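You operate a simulated robot arm through the tools that you are given. There is no shell and no other tool. Be economical: measure what you need, move in short steps, check, and stop when the job is done.

Carry out the task below with a simulated robot arm. There is one attempt and no reset: what you move stays moved.

Task
Bung the overflow, fill the trough to the rinse stand's top, soak the cap.
Fine: orange bung home in the overflow hole before the white tap runs; the tap ends shut. The cream nozzle cap stays in till clean. Set down upright: orange bung, cream nozzle cap.
Where things are to end (x, y in the base frame): cream nozzle cap within 0.06 m of [0.17, 0.75].

Only the result counts: the job must be done as asked and must still hold three seconds after the hand-in. Knocking over, shifting, dropping, spilling or breaking anything else fails it. A push-on lid holds only when it is set on centred and level and pressed home; a screw cap is set on level and turned clockwise until tight.

Robot
A 6-joint arm with a two-finger parallel gripper on a trunk, on a base that drives. Base frame: it is fixed to the floor where the robot stands at the start and does not move with it; the origin is under the middle of the robot, x ahead of it, y to its left, z up. Lengths are in m, angles in degrees, forces in N, time in s.
With the tool pointing down near the work surface it reaches from about 0.32 to 0.82 m from the robot's upright axis, wherever it stands. Its first joint turns from -166.0 to 166.0 degrees. Places, roughly: drain tap [0.2, 0.3, 0.6]; inside of the trough [0.2, 0.8, 0.7]; overflow hole [-0.3, 1, 0.6]; trough [0.2, 0.8, 0.7]; white tap [0.2, 1, 1.4]. Payload 3.91 kg.
Tool frame: the origin (TCP) lies between the finger pads and is the grasp point; the fingertips stand 0.03 m ahead of it; z points along the fingers, y is the line along which they close. The gripper opens to 0.11 m. The fingers are 0.02 m wide and 0.01 m thick; the gripper's body (0.048 by 0.112 m) begins 0.055 m behind the TCP.
Orientation is that of the tool frame in the base frame, as a unit quaternion [x, y, z, w]. With the fingers straight down and closing along the base's y, the tool's x points along the base's -x, its y along +y and its z along -z.

Tools
- The arm moves only by the tool nudge_tool. Its argument "steps" is a list of rows, each a list of 7 numbers: the shift along the base's x, y, z in cm, then the turn, a rotation vector about the base's x, y, z in degrees, then the closure, from 0 (fully open) to 1 (shut). In form: [[dx, dy, dz, ax, ay, az, grip], ...]. A call has 1 to 12 rows; each row shifts and turns the commanded pose from where the row before left it. A row lasts 0.2 s, in which the tool goes at most 0.05 m and 8.6 degrees; a call with a longer step from one row to the next is refused whole, and so is a gripper value outside its range. Where a pose cannot be reached the arm comes as near as it can. A force on the tool above 40 N (or 10 N above the force at the start of the call, whichever is more), or a blocked arm, ends the call early, and 0.2 s more pass. The fingers move at their own pace (about 0.045 m/s each) and stop on an object; they squeeze with about 37 N. The grip force told is the motor's: it shows also when the fingers shut on nothing. Time passes only in rows, and 0.2 s behind the last, so rows that do not move let the fingers close. It gives the time, the measured TCP pose, the force on the tool (base axes), the opening and the grip force at its end, in the units of the frame above (readings bear some noise), with the torque about the TCP (base axes, N m) and any sound that the robot's microphone picked up, and new pictures: "views" is both (left out), scene, wrist or none.
- Cameras (640 x 400 px; columns grow to the right, rows downward): "scene" is now at [-0.0155, 0.2089, 1.4897]; the picture's right is [0.70, -0.72, 0.00], its down [-0.50, -0.48, -0.72] and it looks along [0.52, 0.50, -0.69] (base axes); focal length 214 px, centre (320, 200). "wrist" rides on the gripper at [0.077, 0.007, -0.114] in the tool frame; the picture's right is [-0.09, 1.00, 0.00], its down [-0.80, -0.07, -0.59] and it looks along [-0.59, -0.05, 0.80] (tool axes); focal length 270 px, centre (320, 200). There is no depth. A picture from a camera that has moved, and an enlarged one, comes with that camera's place and axes in the base frame and with its lens.
- slide_trunk(by): slides the trunk up (or, below 0, down) by that many m; the arm and the scene camera ride with it, the base frame stays. It gives what a move gives, with no picture.
- base_move(legs): drives the robot by 1 to 6 legs, each [ahead, turn to the left] in m and degrees, along the robot's own axes; the way and the turn of a leg run together, so that a leg with both is an arc; at most 1.5 m and 180 degrees a leg. The arm and the cameras ride along, it lands a little off, and it stops where it bumps. It gives what a move gives, and a new picture of the scene camera.
- aim_head(pan, tilt): turns the head with the scene camera to pan (to the left, within 155 degrees either way) and tilt (down, from -29 to 69), counted from straight ahead of the robot. It gives what a move gives, and a new picture of the scene camera.
- inspect(camera, box): a new picture of the part [left, top, right, bottom] of that camera's present view, enlarged. No time passes.
- hand_in(): hands the job in; it is judged then, once.

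Work in short steps. Places have to be worked out from the pictures, the camera data and where the tool is seen: move nearer, look again, correct. Check each grasp and each placing, and mend what went wrong. You have 120 turns and 260 pictures in all, those below and enlarged ones among them. Open the gripper and draw the arm clear of the work before you hand the job in, unless the task says otherwise; then end with one line.

The tools are called after "Emit:" as name(argument=value, ...) on one line, values as JSON. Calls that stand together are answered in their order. nudge_tool: Moves the arm, as the interface text tells. Its arguments: {"type":"object","properties":{"steps":{"type":"array","items":{"type":"array","items":{"type":"number"}}},"views":{"type":"string","enum":["both","scene","wrist","none"]}},"required":["steps"]} The other tools are called the same way: slide_trunk (by) slides the trunk up or down; base_move (legs) drives the base; aim_head (pan, tilt) turns the head that bears the scene camera; inspect (camera, box) takes an enlarged picture of a part of a camera's view; hand_in () hands the job in.

At the start:

```text
clock: 0.0
tcp_pos: [0.1517, 0.4023, 1.0004]
orientation: [0.0, 1.0, 0.0, 0.0]
contact_force: [0.2, 0.6, -0.4]
torque: [0.02, 0.01, -0.01]
grip_width: 0.1099
gripper_force: 0.0
trunk travel left (down, up): [-0.45, 0.16]
robot x, y, heading: [-0.0008, -0.0008, 0.1]
head pan, tilt: [44.2, 43.9]
```

scene: 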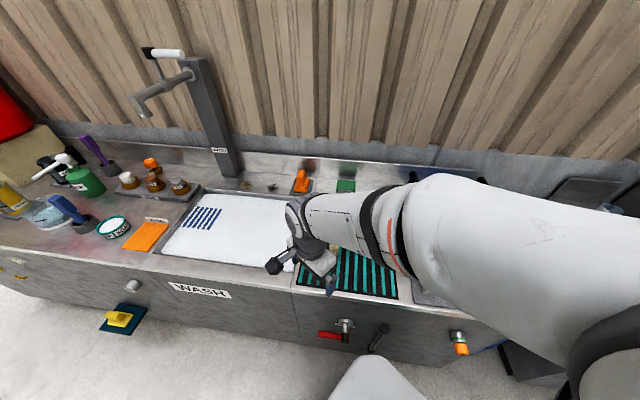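
wrist: 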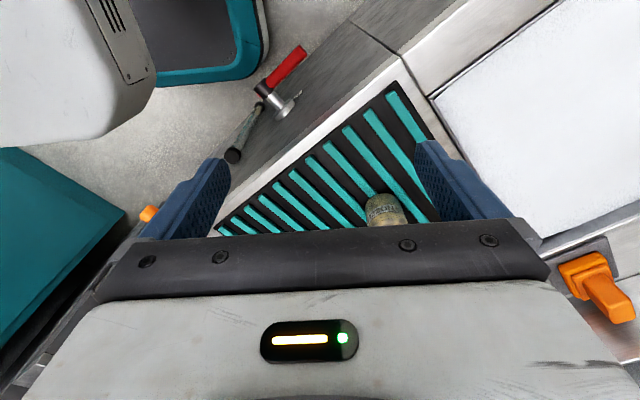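

I'll start by enlarging the scene to identify the objects.

Emit:
inspect(camera="scene", box=[0, 120, 240, 340])

Emit:
inspect(camera="scene", box=[200, 140, 500, 360])

Emit:
inspect(camera="scene", box=[100, 20, 300, 200])

```text
1.82 times, centred on (120, 230) of scene
camera zoom: at [-0.0155, 0.2089, 1.4897], right [0.7, -0.72, 0.0], down [-0.5, -0.48, -0.72], along [0.52, 0.5, -0.69], focal length 390 px, centre (684, 146)
```

zoom: 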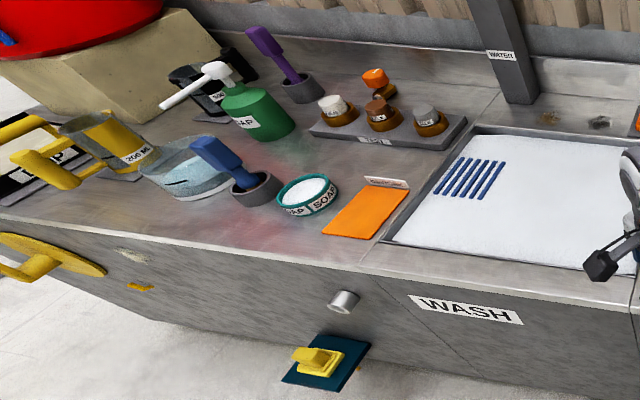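

```text
1.82 times, centred on (350, 250) of scene
camera zoom: at [-0.0155, 0.2089, 1.4897], right [0.7, -0.72, 0.0], down [-0.5, -0.48, -0.72], along [0.52, 0.5, -0.69], focal length 390 px, centre (266, 109)
```

zoom: 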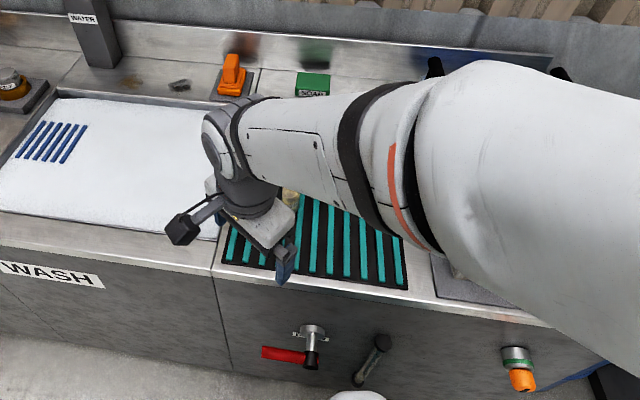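

```text
2.22 times, centred on (200, 110) of scene
camera zoom: at [-0.0155, 0.2089, 1.4897], right [0.7, -0.72, 0.0], down [-0.5, -0.48, -0.72], along [0.52, 0.5, -0.69], focal length 477 px, centre (587, 400)
```

zoom: 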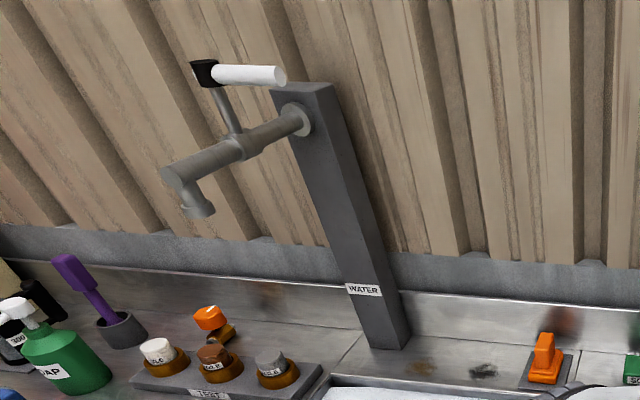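

The counter runs diagonally, with the basin around (0.2, 0.8). I'll move the arm over the basin to look in with the wrist camera.

Emit:
nudge_tool(steps=[[-2, 3, 3, 0, 0, 0, 0], [-2, 4, 2, 0, 0, 0, 0], [-2, 4, 2, 0, 0, 0, 0], [-2, 4, 2, 0, 0, 0, 0], [-2, 4, 1, 0, 0, 0, 0], [-2, 4, 0, 0, 0, 0, 0], [0, 0, 0, 0, 0, 0, 0]])

Emit:
inspect(camera="wrist", box=[0, 0, 640, 250])

Emit:
inspect(camera="scene", box=[200, 140, 520, 370])

```text
clock: 1.6
tcp_pos: [0.0296, 0.6283, 1.0974]
orientation: [0.001, 1.0, 0.0, 0.0]
contact_force: [0.1, 0.7, 0.0]
torque: [-0.03, -0.02, 0.02]
grip_width: 0.1101
gripper_force: 0.0
trunk travel left (down, up): [-0.45, 0.16]
robot x, y, heading: [-0.002, 0.0007, -0.0]
head pan, tilt: [44.2, 43.9]
camera scene: at [-0.0157, 0.2092, 1.4897], right [0.7, -0.72, 0.0], down [-0.5, -0.48, -0.72], along [0.52, 0.5, -0.69], focal length 214 px, centre (320, 200)
camera wrist: at [-0.0469, 0.6353, 1.212], right [0.09, 1.0, 0.0], down [0.8, -0.07, 0.59], along [0.59, -0.05, -0.8], focal length 270 px, centre (320, 200)
```

scene: 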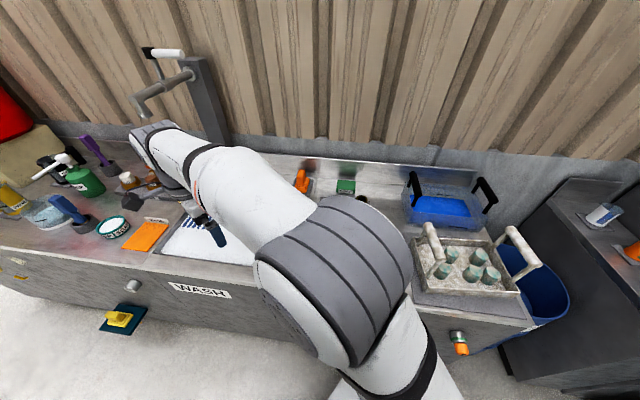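
wrist: 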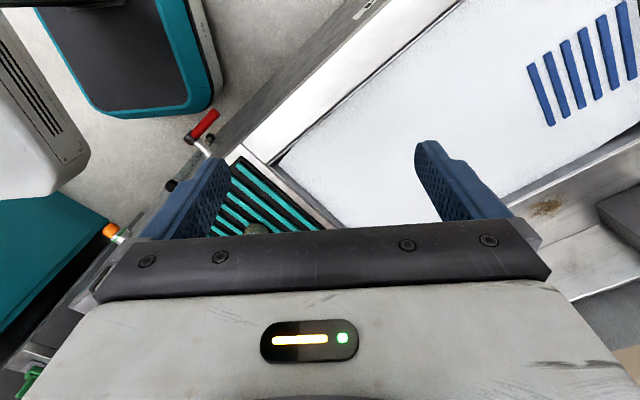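

```text
1.00 times, centred on (320, 125) of wrist (not enlarged: the box is as wide or as high as the picture)
camera zoom: at [-0.0469, 0.6353, 1.212], right [0.09, 1.0, 0.0], down [0.8, -0.07, 0.59], along [0.59, -0.05, -0.8], focal length 270 px, centre (320, 275)
```

zoom: 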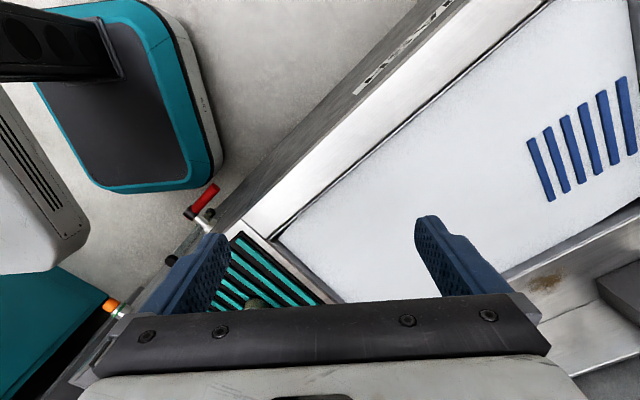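

```text
1.74 times, centred on (360, 255) of scene
camera zoom: at [-0.0157, 0.2092, 1.4897], right [0.7, -0.72, 0.0], down [-0.5, -0.48, -0.72], along [0.52, 0.5, -0.69], focal length 373 px, centre (250, 104)
```

zoom: 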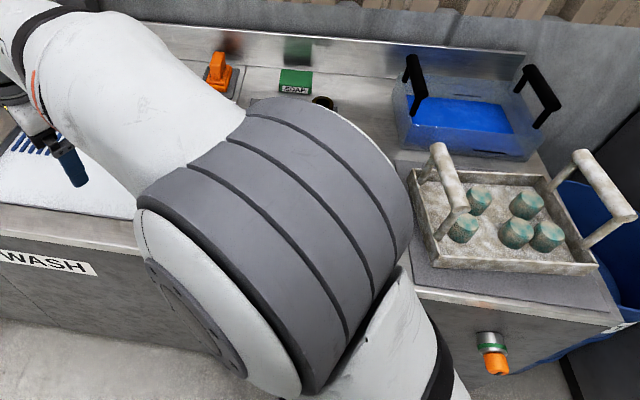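

I'll zoom on the overflow pipe, the right front pipe and the items near the post.

Emit:
inspect(camera="scene", box=[90, 265, 180, 335])

Emit:
inspect(camera="scene", box=[420, 300, 510, 370])

Emit:
inspect(camera="scene", box=[280, 155, 380, 215])

```text
5.71 times, centred on (135, 300) of scene
camera zoom: at [-0.0157, 0.2092, 1.4897], right [0.7, -0.72, 0.0], down [-0.5, -0.48, -0.72], along [0.52, 0.5, -0.69], focal length 1226 px, centre (1377, -371)
```

zoom: 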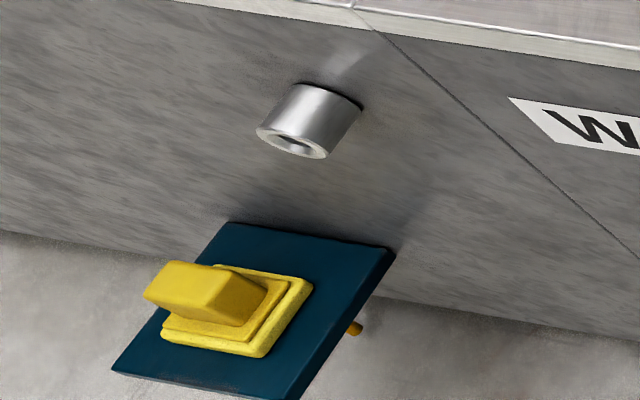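

```text
5.71 times, centred on (465, 335) of scene
camera zoom: at [-0.0157, 0.2092, 1.4897], right [0.7, -0.72, 0.0], down [-0.5, -0.48, -0.72], along [0.52, 0.5, -0.69], focal length 1226 px, centre (-509, -571)
```

zoom: 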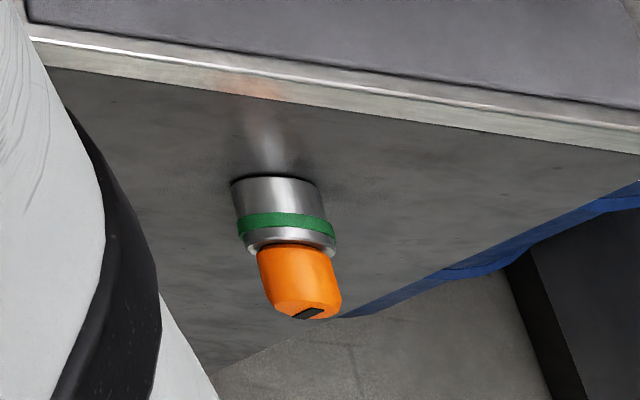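

```text
6.40 times, centred on (330, 185) of scene
camera zoom: at [-0.0157, 0.2092, 1.4897], right [0.7, -0.72, 0.0], down [-0.5, -0.48, -0.72], along [0.52, 0.5, -0.69], focal length 1373 px, centre (256, 296)
```

zoom: 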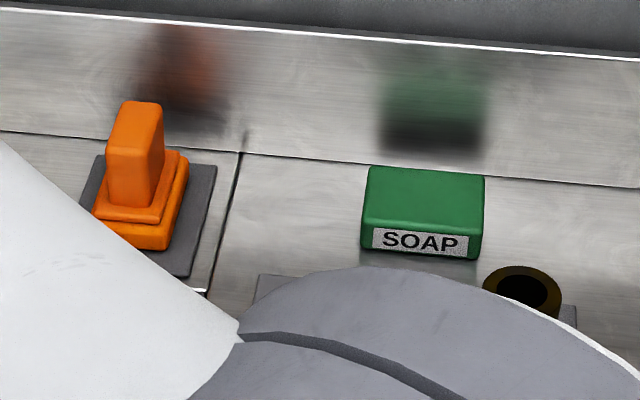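

I need better viewpoints. Retracting the arm and backing off the counter.

Emit:
nudge_tool(steps=[[3, -4, 0, 0, 0, 0, 0], [3, -4, 0, 0, 0, 0, 0], [3, -4, 0, 0, 0, 0, 0], [3, -4, 0, 0, 0, 0, 0], [3, -4, 0, 0, 0, 0, 0], [3, -4, 0, 0, 0, 0, 0], [3, -4, 0, 0, 0, 0, 0], [2, -4, 0, 0, 0, 0, 0], [2, -4, 0, 0, 0, 0, 0], [2, -4, 0, 0, 0, 0, 0], [2, -4, 0, 0, 0, 0, 0], [2, -4, 0, 0, 0, 0, 0]], views="none")

Emit:
base_move(legs=[[-0.5, 0]])

Emit:
aim_head(pan=40, tilt=30)

```text
clock: 4.2
tcp_pos: [0.3398, 0.1519, 1.0998]
orientation: [0.0, 1.0, 0.0, 0.001]
contact_force: [0.0, 0.2, -0.6]
torque: [0.0, 0.0, 0.02]
grip_width: 0.1101
gripper_force: 0.1
trunk travel left (down, up): [-0.45, 0.16]
robot x, y, heading: [-0.0, 0.003, 0.1]
head pan, tilt: [44.2, 43.9]
```

```text
clock: 7.1
tcp_pos: [-0.1596, 0.1526, 1.1007]
orientation: [-0.002, 1.0, 0.0, 0.0]
contact_force: [-0.3, 0.3, 0.2]
torque: [0.0, -0.02, -0.02]
grip_width: 0.11
gripper_force: 0.0
trunk travel left (down, up): [-0.45, 0.16]
robot x, y, heading: [-0.4967, -0.0011, 0.1]
head pan, tilt: [44.2, 43.9]
camera scene: at [-0.5147, 0.2085, 1.4897], right [0.7, -0.71, 0.0], down [-0.5, -0.49, -0.72], along [0.51, 0.5, -0.69], focal length 214 px, centre (320, 200)
```

scene: 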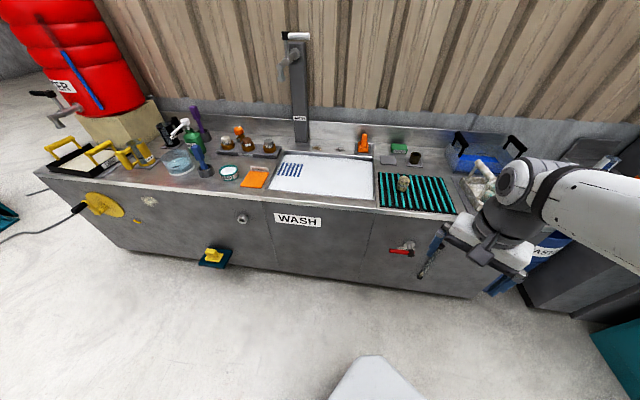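

```text
clock: 7.9
tcp_pos: [-0.158, 0.1538, 1.0999]
orientation: [-0.001, 1.0, 0.0, 0.0]
contact_force: [-0.1, -0.1, 0.6]
torque: [0.0, 0.0, 0.02]
grip_width: 0.11
gripper_force: 0.0
trunk travel left (down, up): [-0.45, 0.16]
robot x, y, heading: [-0.5017, 0.0006, 0.3]
head pan, tilt: [40.0, 30.0]
camera scene: at [-0.504, 0.2093, 1.5107], right [0.65, -0.76, 0.0], down [-0.38, -0.32, -0.87], along [0.66, 0.56, -0.5], focal length 214 px, centre (320, 200)
```

scene: 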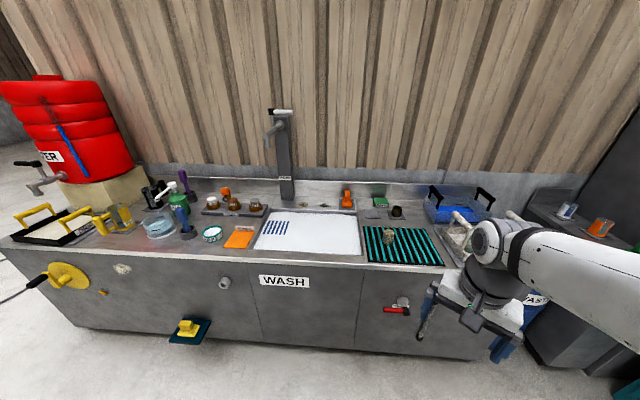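

Good overview. Zooming in on several regions.

Emit:
inspect(camera="scene", box=[240, 180, 370, 270])

Emit:
inspect(camera="scene", box=[355, 180, 475, 270])

Emit:
inspect(camera="scene", box=[140, 165, 290, 260])

Emit:
inspect(camera="scene", box=[160, 265, 280, 350])

Emit:
inspect(camera="scene", box=[10, 170, 170, 310])

Emit:
inspect(camera="scene", box=[240, 95, 320, 205])

```text
4.44 times, centred on (305, 225) of scene
camera zoom: at [-0.504, 0.2093, 1.5107], right [0.65, -0.76, 0.0], down [-0.38, -0.32, -0.87], along [0.66, 0.56, -0.5], focal length 953 px, centre (387, 89)
```

zoom: 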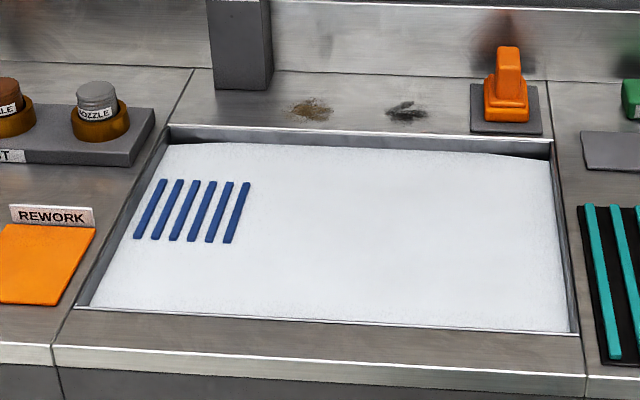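

```text
4.44 times, centred on (415, 225) of scene
camera zoom: at [-0.504, 0.2093, 1.5107], right [0.65, -0.76, 0.0], down [-0.38, -0.32, -0.87], along [0.66, 0.56, -0.5], focal length 953 px, centre (-102, 89)
```

zoom: 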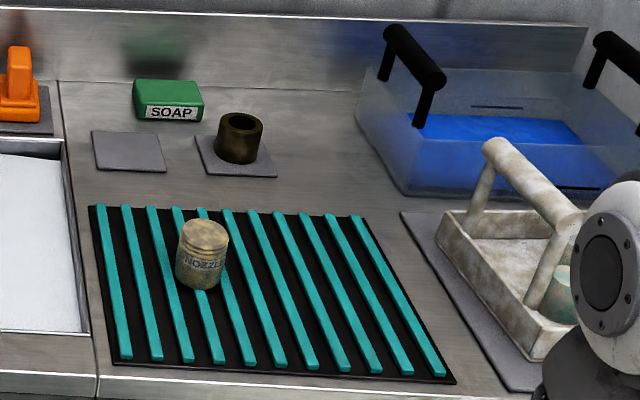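

```text
4.21 times, centred on (215, 212) of scene
camera zoom: at [-0.504, 0.2093, 1.5107], right [0.65, -0.76, 0.0], down [-0.38, -0.32, -0.87], along [0.66, 0.56, -0.5], focal length 903 px, centre (762, 147)
```

zoom: 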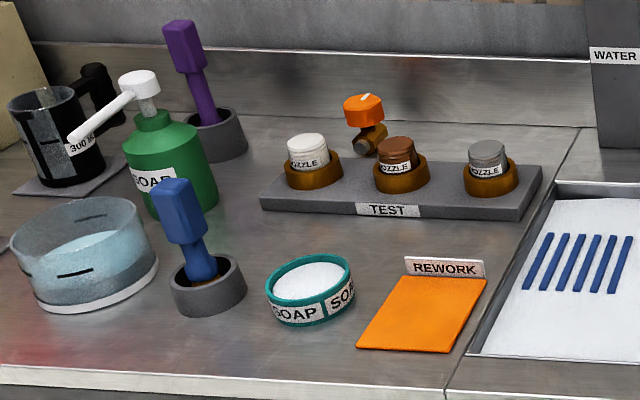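

```text
4.71 times, centred on (220, 308) of scene
camera zoom: at [-0.504, 0.2093, 1.5107], right [0.65, -0.76, 0.0], down [-0.38, -0.32, -0.87], along [0.66, 0.56, -0.5], focal length 1009 px, centre (791, -306)
```

zoom: 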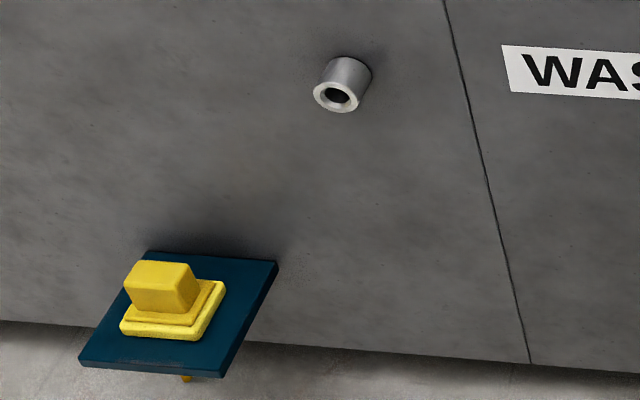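

```text
2.86 times, centred on (90, 240) of scene
camera zoom: at [-0.504, 0.2093, 1.5107], right [0.65, -0.76, 0.0], down [-0.38, -0.32, -0.87], along [0.66, 0.56, -0.5], focal length 613 px, centre (977, 86)
```

zoom: 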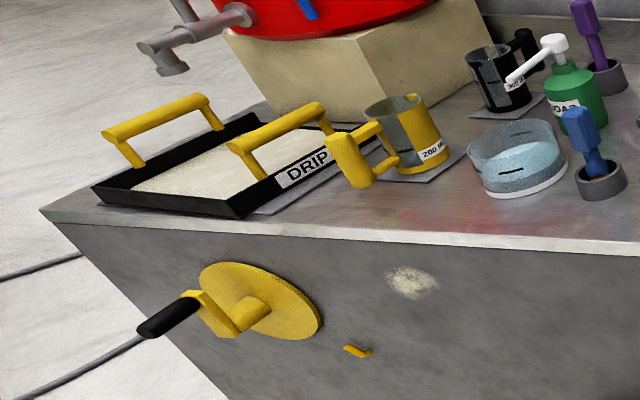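

```text
3.64 times, centred on (280, 150) of scene
camera zoom: at [-0.504, 0.2093, 1.5107], right [0.65, -0.76, 0.0], down [-0.38, -0.32, -0.87], along [0.66, 0.56, -0.5], focal length 780 px, centre (466, 382)
```

zoom: 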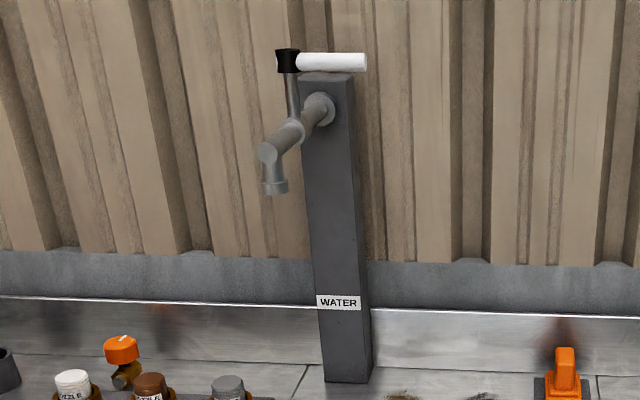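

I'll swing the arm to the right to clear the view of the right-front pipe with the orange plug.

Emit:
nudge_tool(steps=[[1, -5, 0, 0, 0, 0, 0], [0, -5, 0, 0, 0, 0, 0], [0, -5, 0, 0, 0, 0, 0], [0, -5, 0, 0, 0, 0, 0], [-2, -4, 0, 0, 0, 0, 0], [-2, -4, 0, 0, 0, 0, 0], [-3, -4, 0, 0, 0, 0, 0], [-3, -4, 0, 0, 0, 0, 0], [-3, -4, 0, 0, 0, 0, 0], [-4, -2, 0, 0, 0, 0, 0], [-4, -2, 0, 0, 0, 0, 0]], views="none")

Emit:
aim_head(pan=20, tilt=35)

```text
refused: row 1 steps farther than a row can; nothing moved
```

```text
clock: 8.7
tcp_pos: [-0.1586, 0.1539, 1.1007]
orientation: [-0.002, 1.0, 0.0, 0.0]
contact_force: [0.5, 0.1, -0.7]
torque: [0.01, 0.01, 0.04]
grip_width: 0.11
gripper_force: 0.0
trunk travel left (down, up): [-0.45, 0.16]
robot x, y, heading: [-0.4984, -0.0023, 0.0]
head pan, tilt: [20.0, 35.0]
camera scene: at [-0.4905, 0.1814, 1.503], right [0.35, -0.94, 0.0], down [-0.54, -0.2, -0.82], along [0.77, 0.28, -0.57], focal length 214 px, centre (320, 200)
```

scene: 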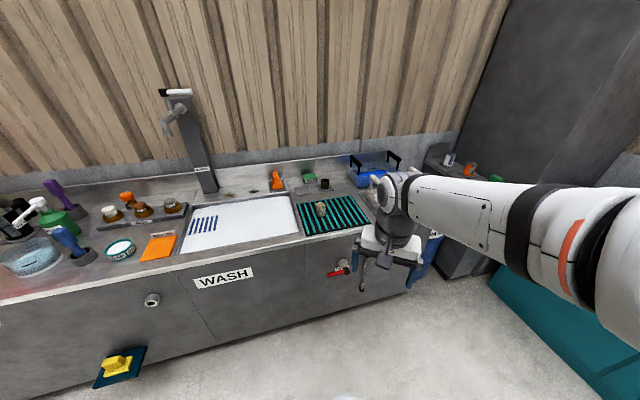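

Emit:
nudge_tool(steps=[[0, -4.9, 0, 0, 0, 0, 0], [0, -4.9, 0, 0, 0, 0, 0], [0, -4.9, 0, 0, 0, 0, 0], [0, -4.9, 0, 0, 0, 0, 0], [-2, -4, 0, 0, 0, 0, 0], [-2, -4, 0, 0, 0, 0, 0], [-2, -4, 0, 0, 0, 0, 0], [-3, -3.5, 0, 0, 0, 0, 0], [-3, -3.5, 0, 0, 0, 0, 0], [-4, -2, 0, 0, 0, 0, 0], [-4, -2, 0, 0, 0, 0, 0]], views="scene")

```text
clock: 11.1
tcp_pos: [-0.3596, -0.2693, 1.099]
orientation: [-0.002, 1.0, -0.001, 0.0]
contact_force: [0.5, 0.1, -0.9]
torque: [-0.02, 0.02, 0.0]
grip_width: 0.1099
gripper_force: 0.1
trunk travel left (down, up): [-0.45, 0.16]
robot x, y, heading: [-0.499, -0.0001, 0.1]
head pan, tilt: [20.0, 35.0]
camera scene: at [-0.4909, 0.1814, 1.503], right [0.34, -0.94, 0.0], down [-0.54, -0.2, -0.82], along [0.77, 0.28, -0.57], focal length 214 px, centre (320, 200)
```

scene: 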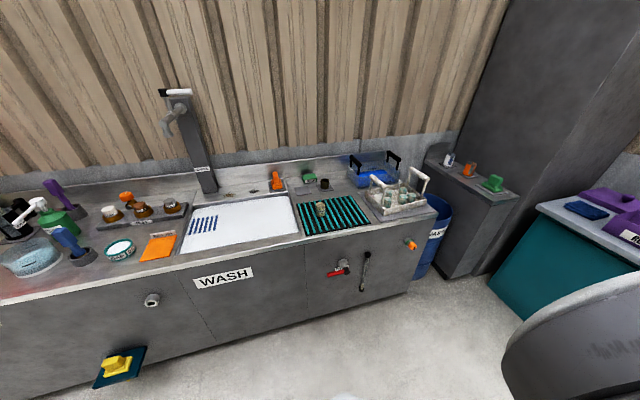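

Emit:
inspect(camera="scene", box=[310, 220, 440, 310])

Emit:
inspect(camera="scene", box=[420, 130, 540, 220])

Emit:
inspect(camera="scene", box=[170, 160, 330, 260])

Emit:
inspect(camera="scene", box=[390, 225, 430, 255])

```text
4.44 times, centred on (375, 265) of scene
camera zoom: at [-0.4909, 0.1814, 1.503], right [0.34, -0.94, 0.0], down [-0.54, -0.2, -0.82], along [0.77, 0.28, -0.57], focal length 953 px, centre (76, -89)
```

zoom: 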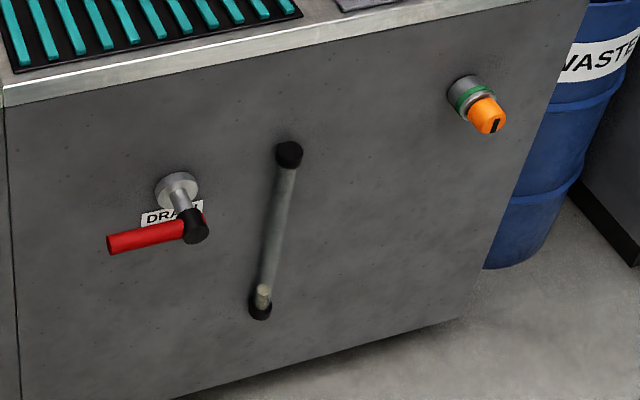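

```text
4.44 times, centred on (480, 175) of scene
camera zoom: at [-0.4909, 0.1814, 1.503], right [0.34, -0.94, 0.0], down [-0.54, -0.2, -0.82], along [0.77, 0.28, -0.57], focal length 953 px, centre (-391, 311)
```

zoom: 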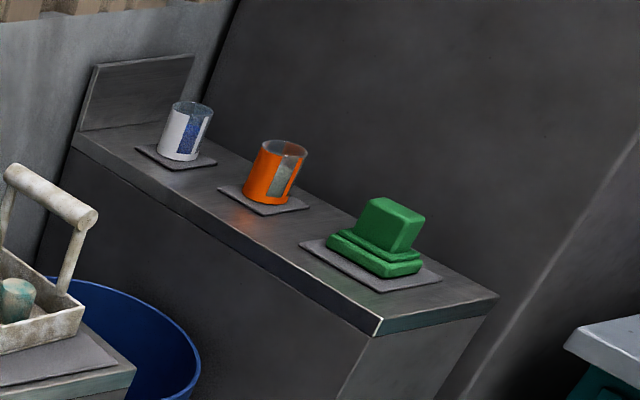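

```text
4.00 times, centred on (250, 210) of scene
camera zoom: at [-0.4909, 0.1814, 1.503], right [0.34, -0.94, 0.0], down [-0.54, -0.2, -0.82], along [0.77, 0.28, -0.57], focal length 858 px, centre (600, 160)
```

zoom: 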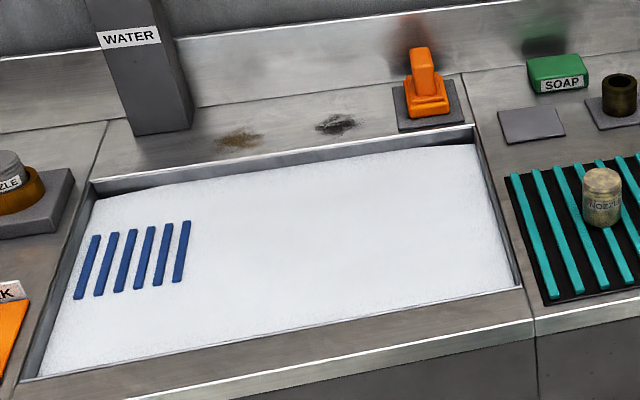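

```text
13.33 times, centred on (410, 240) of scene
camera zoom: at [-0.4909, 0.1814, 1.503], right [0.34, -0.94, 0.0], down [-0.54, -0.2, -0.82], along [0.77, 0.28, -0.57], focal length 2860 px, centre (-880, -333)
```

zoom: 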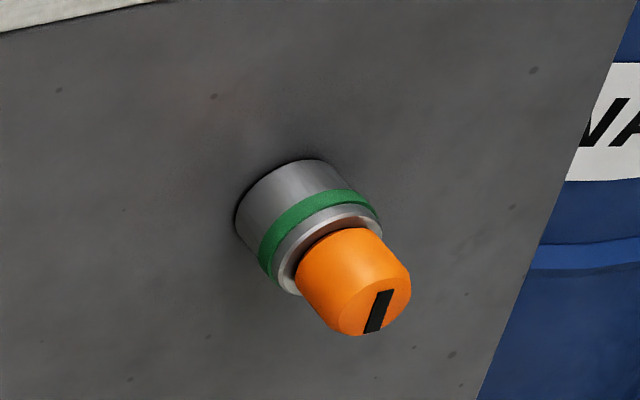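

Emit:
inspect(camera="scene", box=[95, 180, 155, 220])

Emit:
inspect(camera="scene", box=[135, 285, 170, 315])

Emit:
inspect(camera="scene", box=[150, 80, 220, 200])

```text
10.00 times, centred on (125, 200) of scene
camera zoom: at [-0.4909, 0.1814, 1.503], right [0.34, -0.94, 0.0], down [-0.54, -0.2, -0.82], along [0.77, 0.28, -0.57], focal length 2145 px, centre (2270, 200)
```

zoom: 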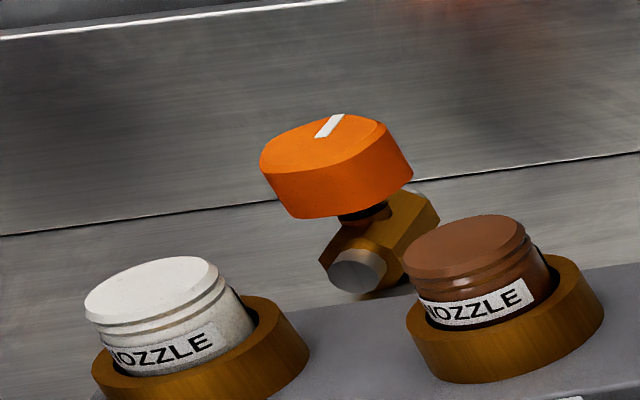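

```text
13.33 times, centred on (152, 300) of scene
camera zoom: at [-0.4909, 0.1814, 1.503], right [0.34, -0.94, 0.0], down [-0.54, -0.2, -0.82], along [0.77, 0.28, -0.57], focal length 2860 px, centre (2553, -1133)
```

zoom: 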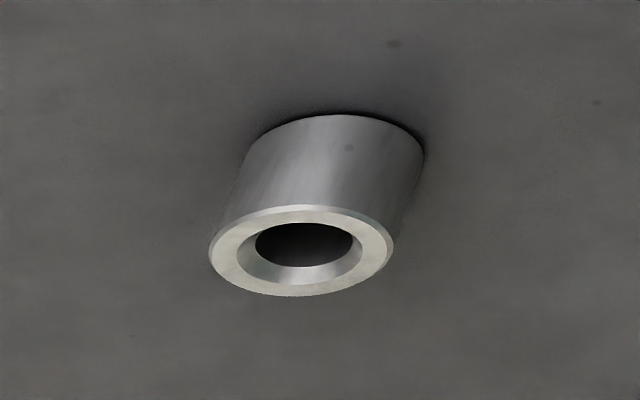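

```text
3.33 times, centred on (185, 140) of scene
camera zoom: at [-0.4909, 0.1814, 1.503], right [0.34, -0.94, 0.0], down [-0.54, -0.2, -0.82], along [0.77, 0.28, -0.57], focal length 715 px, centre (770, 400)
```

zoom: 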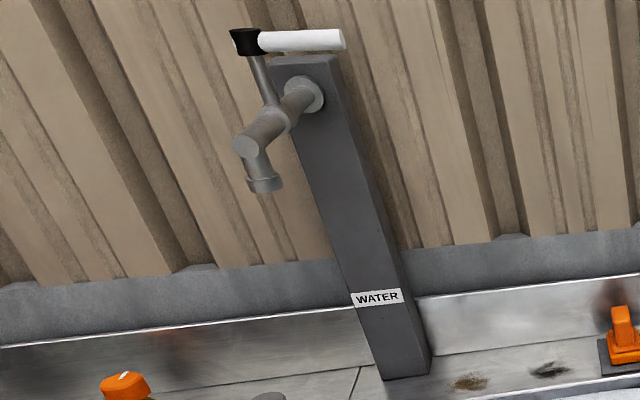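

The bung is most likely the orange plug in the green-ringed socket, right front at about (0.445, -0.03, 0.62); the empty overflow pipe is at about (-0.28, 1.0, 0.65). I'll drive to face the bung square to the panel (heading ≈35°).

Emit:
base_move(legs=[[0, -46], [0.6, 0], [0, 81]])

Emit:
aim_head(pan=0, tilt=50)

```text
clock: 20.1
tcp_pos: [0.1968, -0.5838, 1.0976]
orientation: [-0.297, 0.955, 0.0, 0.0]
contact_force: [0.1, 0.1, 0.5]
torque: [-0.04, -0.02, 0.01]
grip_width: 0.1101
gripper_force: 0.1
trunk travel left (down, up): [-0.45, 0.16]
robot x, y, heading: [-0.0815, -0.4288, 34.0]
head pan, tilt: [20.0, 35.0]
camera scene: at [-0.1736, -0.2722, 1.503], right [0.81, -0.59, 0.0], down [-0.34, -0.46, -0.82], along [0.48, 0.66, -0.57], focal length 214 px, centre (320, 200)
```

scene: 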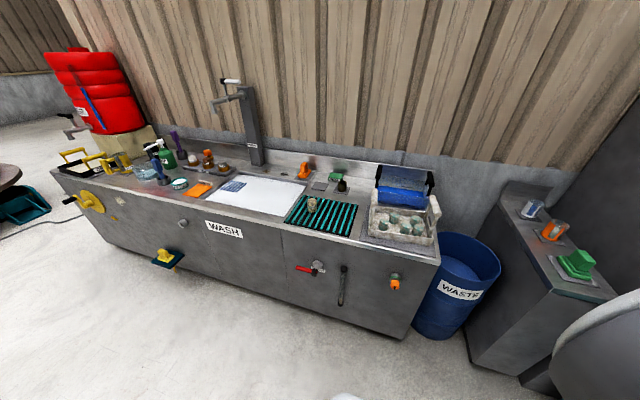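

```text
clock: 20.9
tcp_pos: [0.1964, -0.5861, 1.0994]
orientation: [-0.295, 0.955, 0.0, 0.0]
contact_force: [0.4, 0.4, 0.2]
torque: [0.04, 0.0, 0.01]
grip_width: 0.1101
gripper_force: 0.2
trunk travel left (down, up): [-0.45, 0.16]
robot x, y, heading: [-0.083, -0.426, 34.0]
head pan, tilt: [0.0, 50.0]
camera scene: at [-0.1617, -0.301, 1.4814], right [0.56, -0.83, 0.0], down [-0.63, -0.43, -0.64], along [0.53, 0.36, -0.77], focal length 214 px, centre (320, 200)
```

scene: 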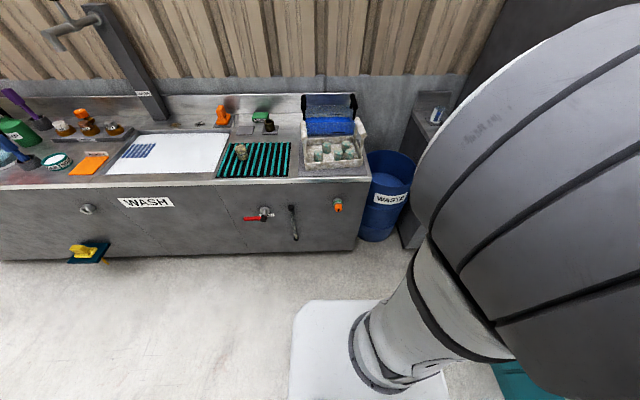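

Now I swing the arm in front of the robot, toward the bung.

Emit:
nudge_tool(steps=[[2, 4, 0, 0, 0, 0, 0], [2, 4, 0, 0, 0, 0, 0], [2, 4, 0, 0, 0, 0, 0], [2, 4, 0, 0, 0, 0, 0], [1, 4.5, 0, 0, 0, 0, 0], [1, 4.5, 0, 0, 0, 0, 0], [0, 4.5, -1, 0, 0, 0, 0], [0, 4.5, -1, 0, 0, 0, 0], [0, 4.5, -1, 0, 0, 0, 0], [0, 4, -1, 0, 0, 0, 0], [0, 3, -1, 0, 0, 0, 0]], views="none")

Emit:
nudge_tool(steps=[[0, 0, 0, 4.8, -6.8, 0, 0], [0, 0, 0, 4.8, -6.8, 0, 0], [0, 0, 0, 4.8, -6.8, 0, 0], [0, 0, 0, 4.8, -6.8, 0, 0], [0, 0, 0, 4.8, -6.8, 0, 0], [0, 0, 0, 4.8, -6.8, 0, 0], [0, 0, 0, 4.8, -6.8, 0, 0], [0, 0, 0, 4.8, -6.8, 0, 0], [0, 0, 0, 4.8, -6.8, 0, 0], [0, 0, 0, 4.8, -6.8, 0, 0], [0, 0, 0, 3.9, -5.5, 0, 0]])

```text
clock: 23.3
tcp_pos: [0.2974, -0.1288, 1.0466]
orientation: [-0.297, 0.955, 0.001, 0.0]
contact_force: [-0.7, -0.1, 0.2]
torque: [0.03, 0.02, 0.0]
grip_width: 0.1101
gripper_force: 0.1
trunk travel left (down, up): [-0.45, 0.16]
robot x, y, heading: [-0.0813, -0.4274, 33.9]
head pan, tilt: [0.0, 50.0]
```

```text
clock: 25.7
tcp_pos: [0.3441, -0.0928, 1.0749]
orientation: [-0.205, 0.739, 0.173, 0.618]
contact_force: [-0.1, -0.3, -0.3]
torque: [-0.01, -0.03, 0.0]
grip_width: 0.1101
gripper_force: 0.0
out of reach, approached as far as the arm can: row 6, 7, 8, 9, 10, 11
trunk travel left (down, up): [-0.45, 0.16]
robot x, y, heading: [-0.0802, -0.4284, 34.1]
head pan, tilt: [0.0, 50.0]
camera scene: at [-0.1618, -0.3005, 1.4813], right [0.56, -0.83, 0.0], down [-0.64, -0.43, -0.64], along [0.53, 0.36, -0.77], focal length 214 px, centre (320, 200)
camera wrist: at [0.2324, -0.152, 1.0179], right [-0.5, 0.86, 0.09], down [-0.34, -0.29, 0.89], along [0.79, 0.42, 0.44], focal length 270 px, centre (320, 200)
```

scene: 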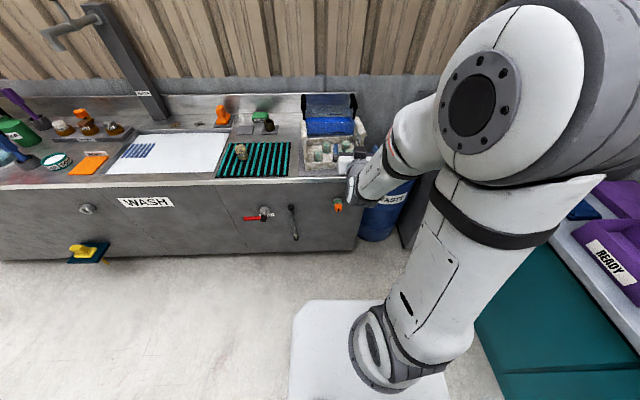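
wrist: 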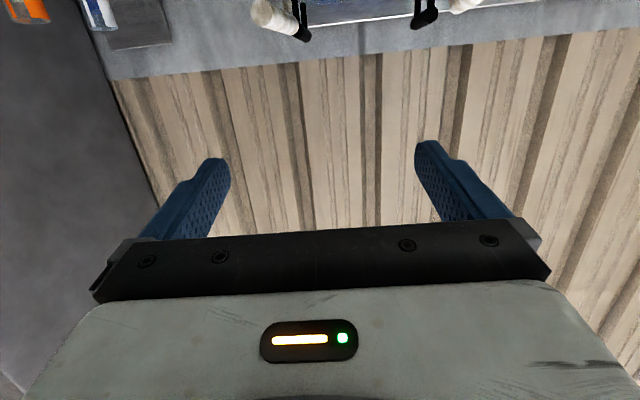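

The pose was too folded. I'll back off and lower the trunk so the arm reaches the socket horizontally.

Emit:
base_move(legs=[[-0.17, 1.2]])

Emit:
slide_trunk(by=-0.35)

Emit:
nudge_tool(steps=[[0, 0, 0, 0, 0, 0, 0]])

```text
clock: 27.2
tcp_pos: [0.1998, -0.1795, 1.0752]
orientation: [-0.211, 0.738, 0.177, 0.616]
contact_force: [0.0, 0.4, 0.0]
torque: [-0.02, 0.0, 0.01]
grip_width: 0.1097
gripper_force: 0.2
trunk travel left (down, up): [-0.45, 0.16]
robot x, y, heading: [-0.2197, -0.5227, 35.0]
head pan, tilt: [0.0, 50.0]
camera scene: at [-0.3024, -0.3956, 1.4813], right [0.57, -0.82, 0.0], down [-0.63, -0.44, -0.64], along [0.53, 0.37, -0.77], focal length 214 px, centre (320, 200)
```

scene: 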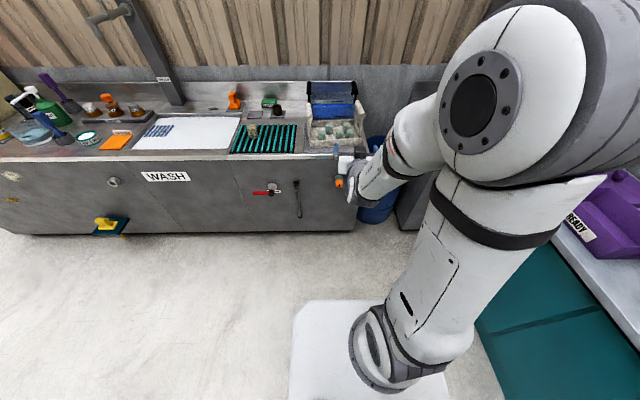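

```text
clock: 30.6
tcp_pos: [0.2008, -0.1802, 0.7251]
orientation: [-0.211, 0.737, 0.178, 0.617]
contact_force: [-0.6, -0.2, -0.2]
torque: [0.01, 0.03, -0.02]
grip_width: 0.1098
gripper_force: 0.1
trunk travel left (down, up): [-0.1, 0.51]
robot x, y, heading: [-0.2203, -0.5167, 34.9]
head pan, tilt: [0.0, 50.0]
```

```text
clock: 31.0
tcp_pos: [0.2003, -0.1791, 0.7249]
orientation: [-0.212, 0.737, 0.178, 0.616]
contact_force: [-0.2, 0.3, -0.5]
torque: [0.01, 0.0, 0.01]
grip_width: 0.1096
gripper_force: 0.0
trunk travel left (down, up): [-0.1, 0.51]
robot x, y, heading: [-0.2146, -0.5174, 35.0]
head pan, tilt: [0.0, 50.0]
camera scene: at [-0.302, -0.3952, 1.1313], right [0.57, -0.82, 0.0], down [-0.63, -0.44, -0.64], along [0.53, 0.37, -0.77], focal length 214 px, centre (320, 200)
camera wrist: at [0.0898, -0.2403, 0.6683], right [-0.52, 0.85, 0.09], down [-0.34, -0.3, 0.89], along [0.79, 0.43, 0.44], focal length 270 px, centre (320, 200)
```

scene: 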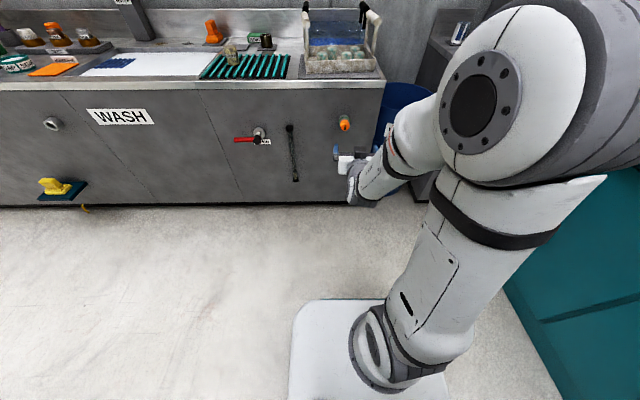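
wrist: 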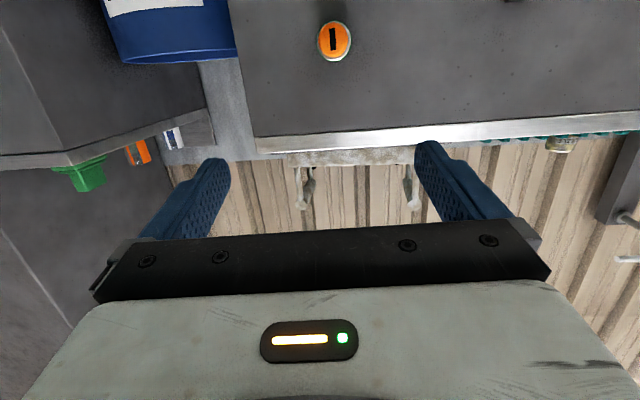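

Zooming in on the counter's front edge and sockets to fix the panel's angle.

Emit:
inspect(camera="scene", box=[0, 60, 200, 185])

Emit:
inspect(camera="scene", box=[230, 60, 410, 172])

Emit:
inspect(camera="wrist", box=[280, 10, 400, 85])

```text
3.20 times, centred on (100, 122) of scene
camera zoom: at [-0.302, -0.3952, 1.1313], right [0.57, -0.82, 0.0], down [-0.63, -0.44, -0.64], along [0.53, 0.37, -0.77], focal length 686 px, centre (1024, 448)
```

zoom: 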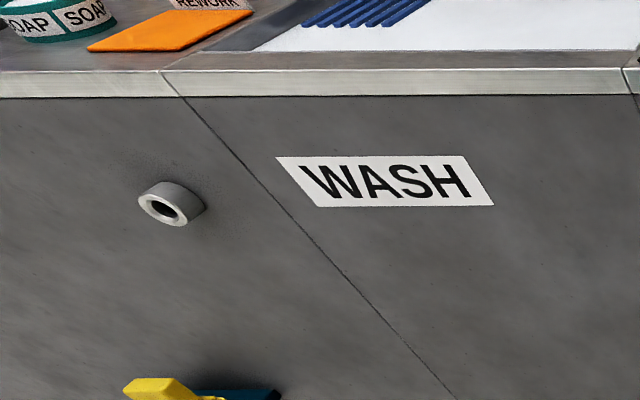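

```text
3.56 times, centred on (320, 116) of scene
camera zoom: at [-0.302, -0.3952, 1.1313], right [0.57, -0.82, 0.0], down [-0.63, -0.44, -0.64], along [0.53, 0.37, -0.77], focal length 763 px, centre (320, 499)
```

zoom: 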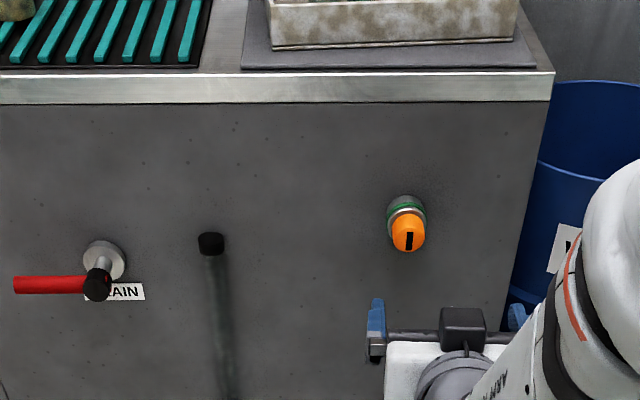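

```text
5.33 times, centred on (340, 48) of wrist
camera zoom: at [0.0898, -0.2403, 0.6683], right [-0.52, 0.85, 0.09], down [-0.34, -0.3, 0.89], along [0.79, 0.43, 0.44], focal length 1442 px, centre (213, 1013)
```

zoom: 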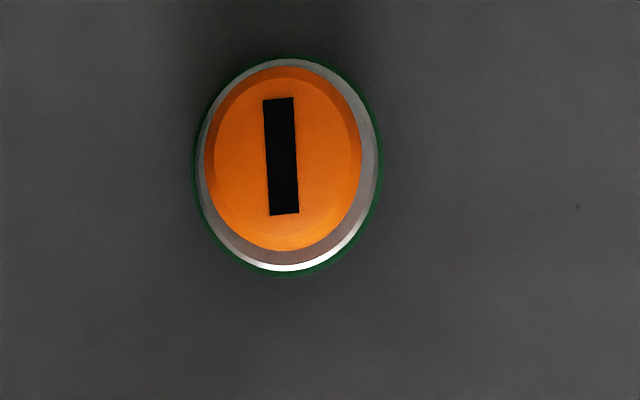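

The panel normal is at a heading of about 36° and the bung end is at about (0.455, 0.005, 0.635). I'll level the tool and move to a standoff.

Emit:
nudge_tool(steps=[[2, 1.5, -1.5, 2.97, -4.09, 0, 0], [2, 1.5, -1.5, 2.97, -4.09, 0, 0], [2, 1.5, -1.5, 0, 0, 3.9, 0], [2, 1.5, -1.5, 0, 0, 0, 0], [2, 1.5, -1.5, 0, 0, 0, 0], [2, 1.5, -1.5, 0, 0, 0, 0], [1.6, 1.2, 0, 0, 0, 0, 0], [0, 0, 0, 0, 0, 0, 0]])

Emit:
inspect(camera="wrist", box=[200, 0, 440, 150])

Emit:
inspect(camera="scene", box=[280, 90, 420, 180])

```text
clock: 32.8
tcp_pos: [0.297, -0.0168, 0.6961]
orientation: [-0.214, 0.676, 0.219, 0.671]
contact_force: [-0.6, -0.5, 0.6]
torque: [0.01, 0.03, -0.03]
grip_width: 0.1098
gripper_force: 0.0
out of reach, approached as far as the arm can: row 1, 2, 3, 4, 5, 6
trunk travel left (down, up): [-0.1, 0.51]
robot x, y, heading: [-0.2171, -0.5206, 34.9]
head pan, tilt: [0.0, 50.0]
camera scene: at [-0.3019, -0.3951, 1.1313], right [0.57, -0.82, 0.0], down [-0.63, -0.44, -0.64], along [0.53, 0.37, -0.77], focal length 214 px, centre (320, 200)
camera wrist: at [0.1981, -0.077, 0.6176], right [-0.58, 0.81, 0.1], down [-0.44, -0.41, 0.8], along [0.69, 0.42, 0.59], focal length 270 px, centre (320, 200)
```

scene: 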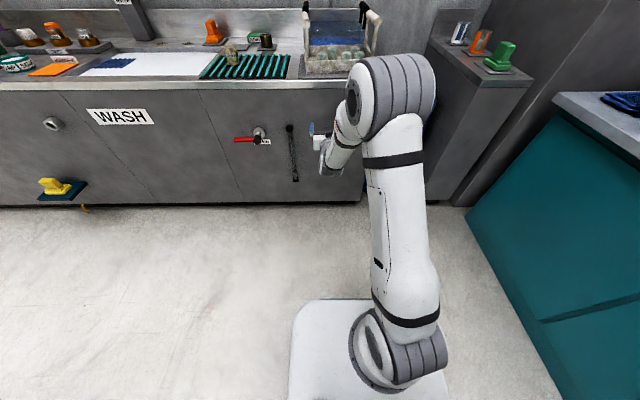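
wrist: 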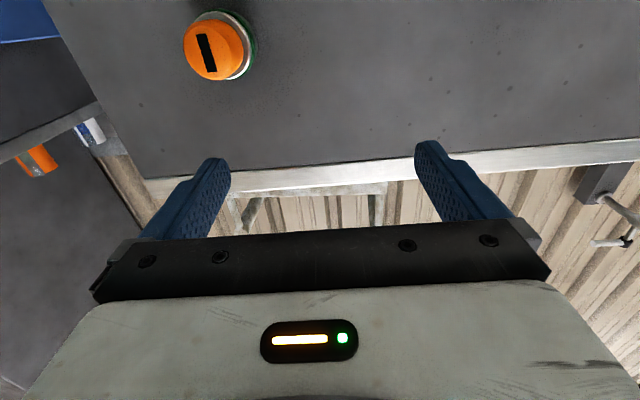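

```text
2.67 times, centred on (320, 75) of wrist
camera zoom: at [0.1981, -0.077, 0.6176], right [-0.58, 0.81, 0.1], down [-0.44, -0.41, 0.8], along [0.69, 0.42, 0.59], focal length 721 px, centre (320, 533)
```

zoom: 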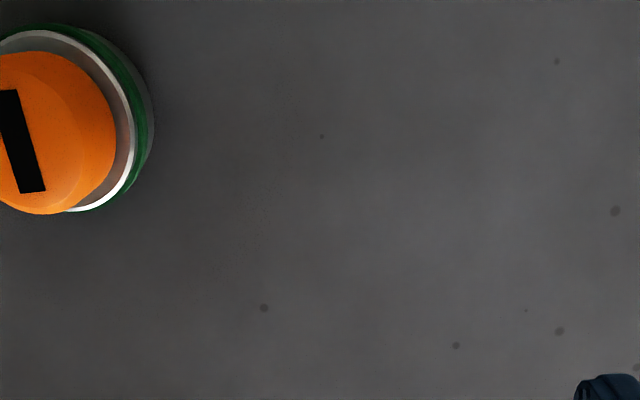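

```text
4.44 times, centred on (350, 135) of scene
camera zoom: at [-0.3019, -0.3951, 1.1313], right [0.57, -0.82, 0.0], down [-0.63, -0.44, -0.64], along [0.53, 0.37, -0.77], focal length 953 px, centre (187, 489)
```

zoom: 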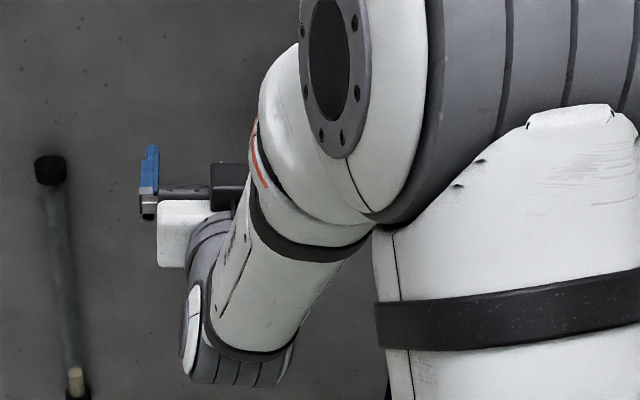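

The tool is level now. I'll align sideways and in height with the bung before moving forward.

Emit:
nudge_tool(steps=[[2.4, -3.2, -2.8, 0, 0, 0, 0], [2.3, -3.3, -2.8, 0, 0, 0, 0], [0, 0, 0, 0, 0, 0, 0]])

Emit:
inspect(camera="wrist", box=[200, 20, 440, 170])

```text
clock: 33.6
tcp_pos: [0.3038, -0.027, 0.6564]
orientation: [-0.212, 0.678, 0.202, 0.674]
contact_force: [-0.3, -0.2, 0.8]
torque: [0.01, -0.02, 0.0]
grip_width: 0.1101
gripper_force: 0.1
out of reach, approached as far as the arm can: row 1, 2
trunk travel left (down, up): [-0.1, 0.51]
robot x, y, heading: [-0.2179, -0.5227, 35.0]
head pan, tilt: [0.0, 50.0]
camera scene: at [-0.3018, -0.3951, 1.1313], right [0.57, -0.82, 0.0], down [-0.63, -0.44, -0.64], along [0.53, 0.37, -0.77], focal length 214 px, centre (320, 200)
camera wrist: at [0.2058, -0.0858, 0.5797], right [-0.56, 0.83, 0.08], down [-0.45, -0.38, 0.81], along [0.7, 0.42, 0.58], focal length 270 px, centre (320, 200)
```

scene: 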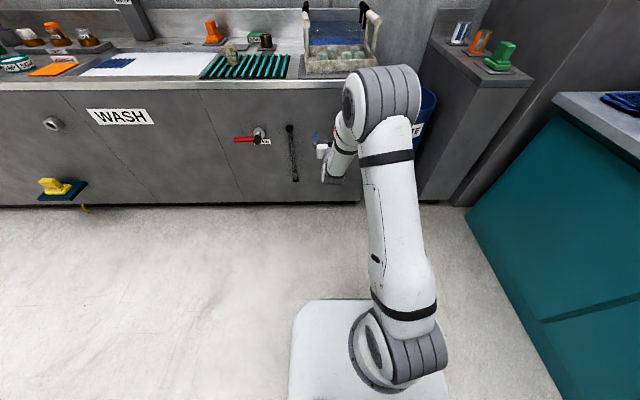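
wrist: 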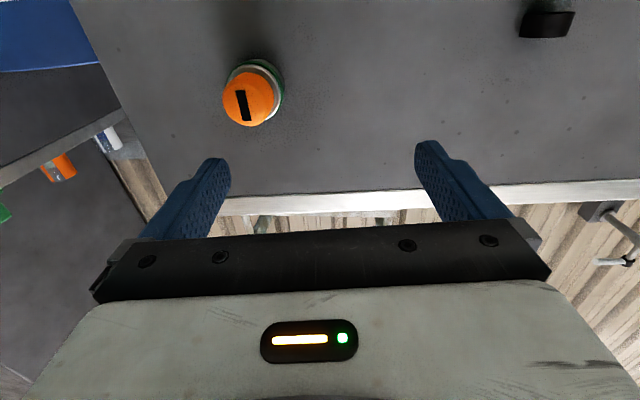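

```text
2.67 times, centred on (320, 95) of wrist
camera zoom: at [0.2058, -0.0858, 0.5797], right [-0.56, 0.83, 0.08], down [-0.45, -0.38, 0.81], along [0.7, 0.42, 0.58], focal length 721 px, centre (320, 480)
```

zoom: 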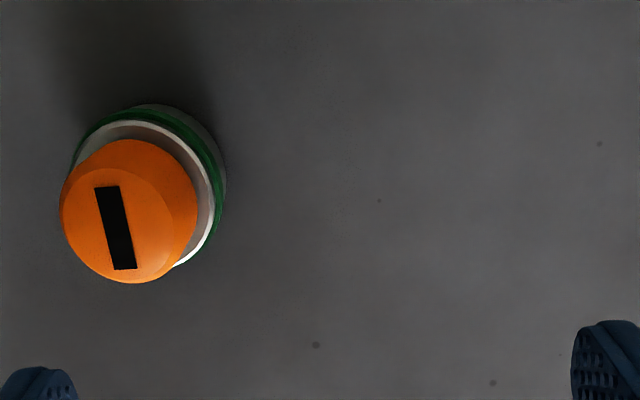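

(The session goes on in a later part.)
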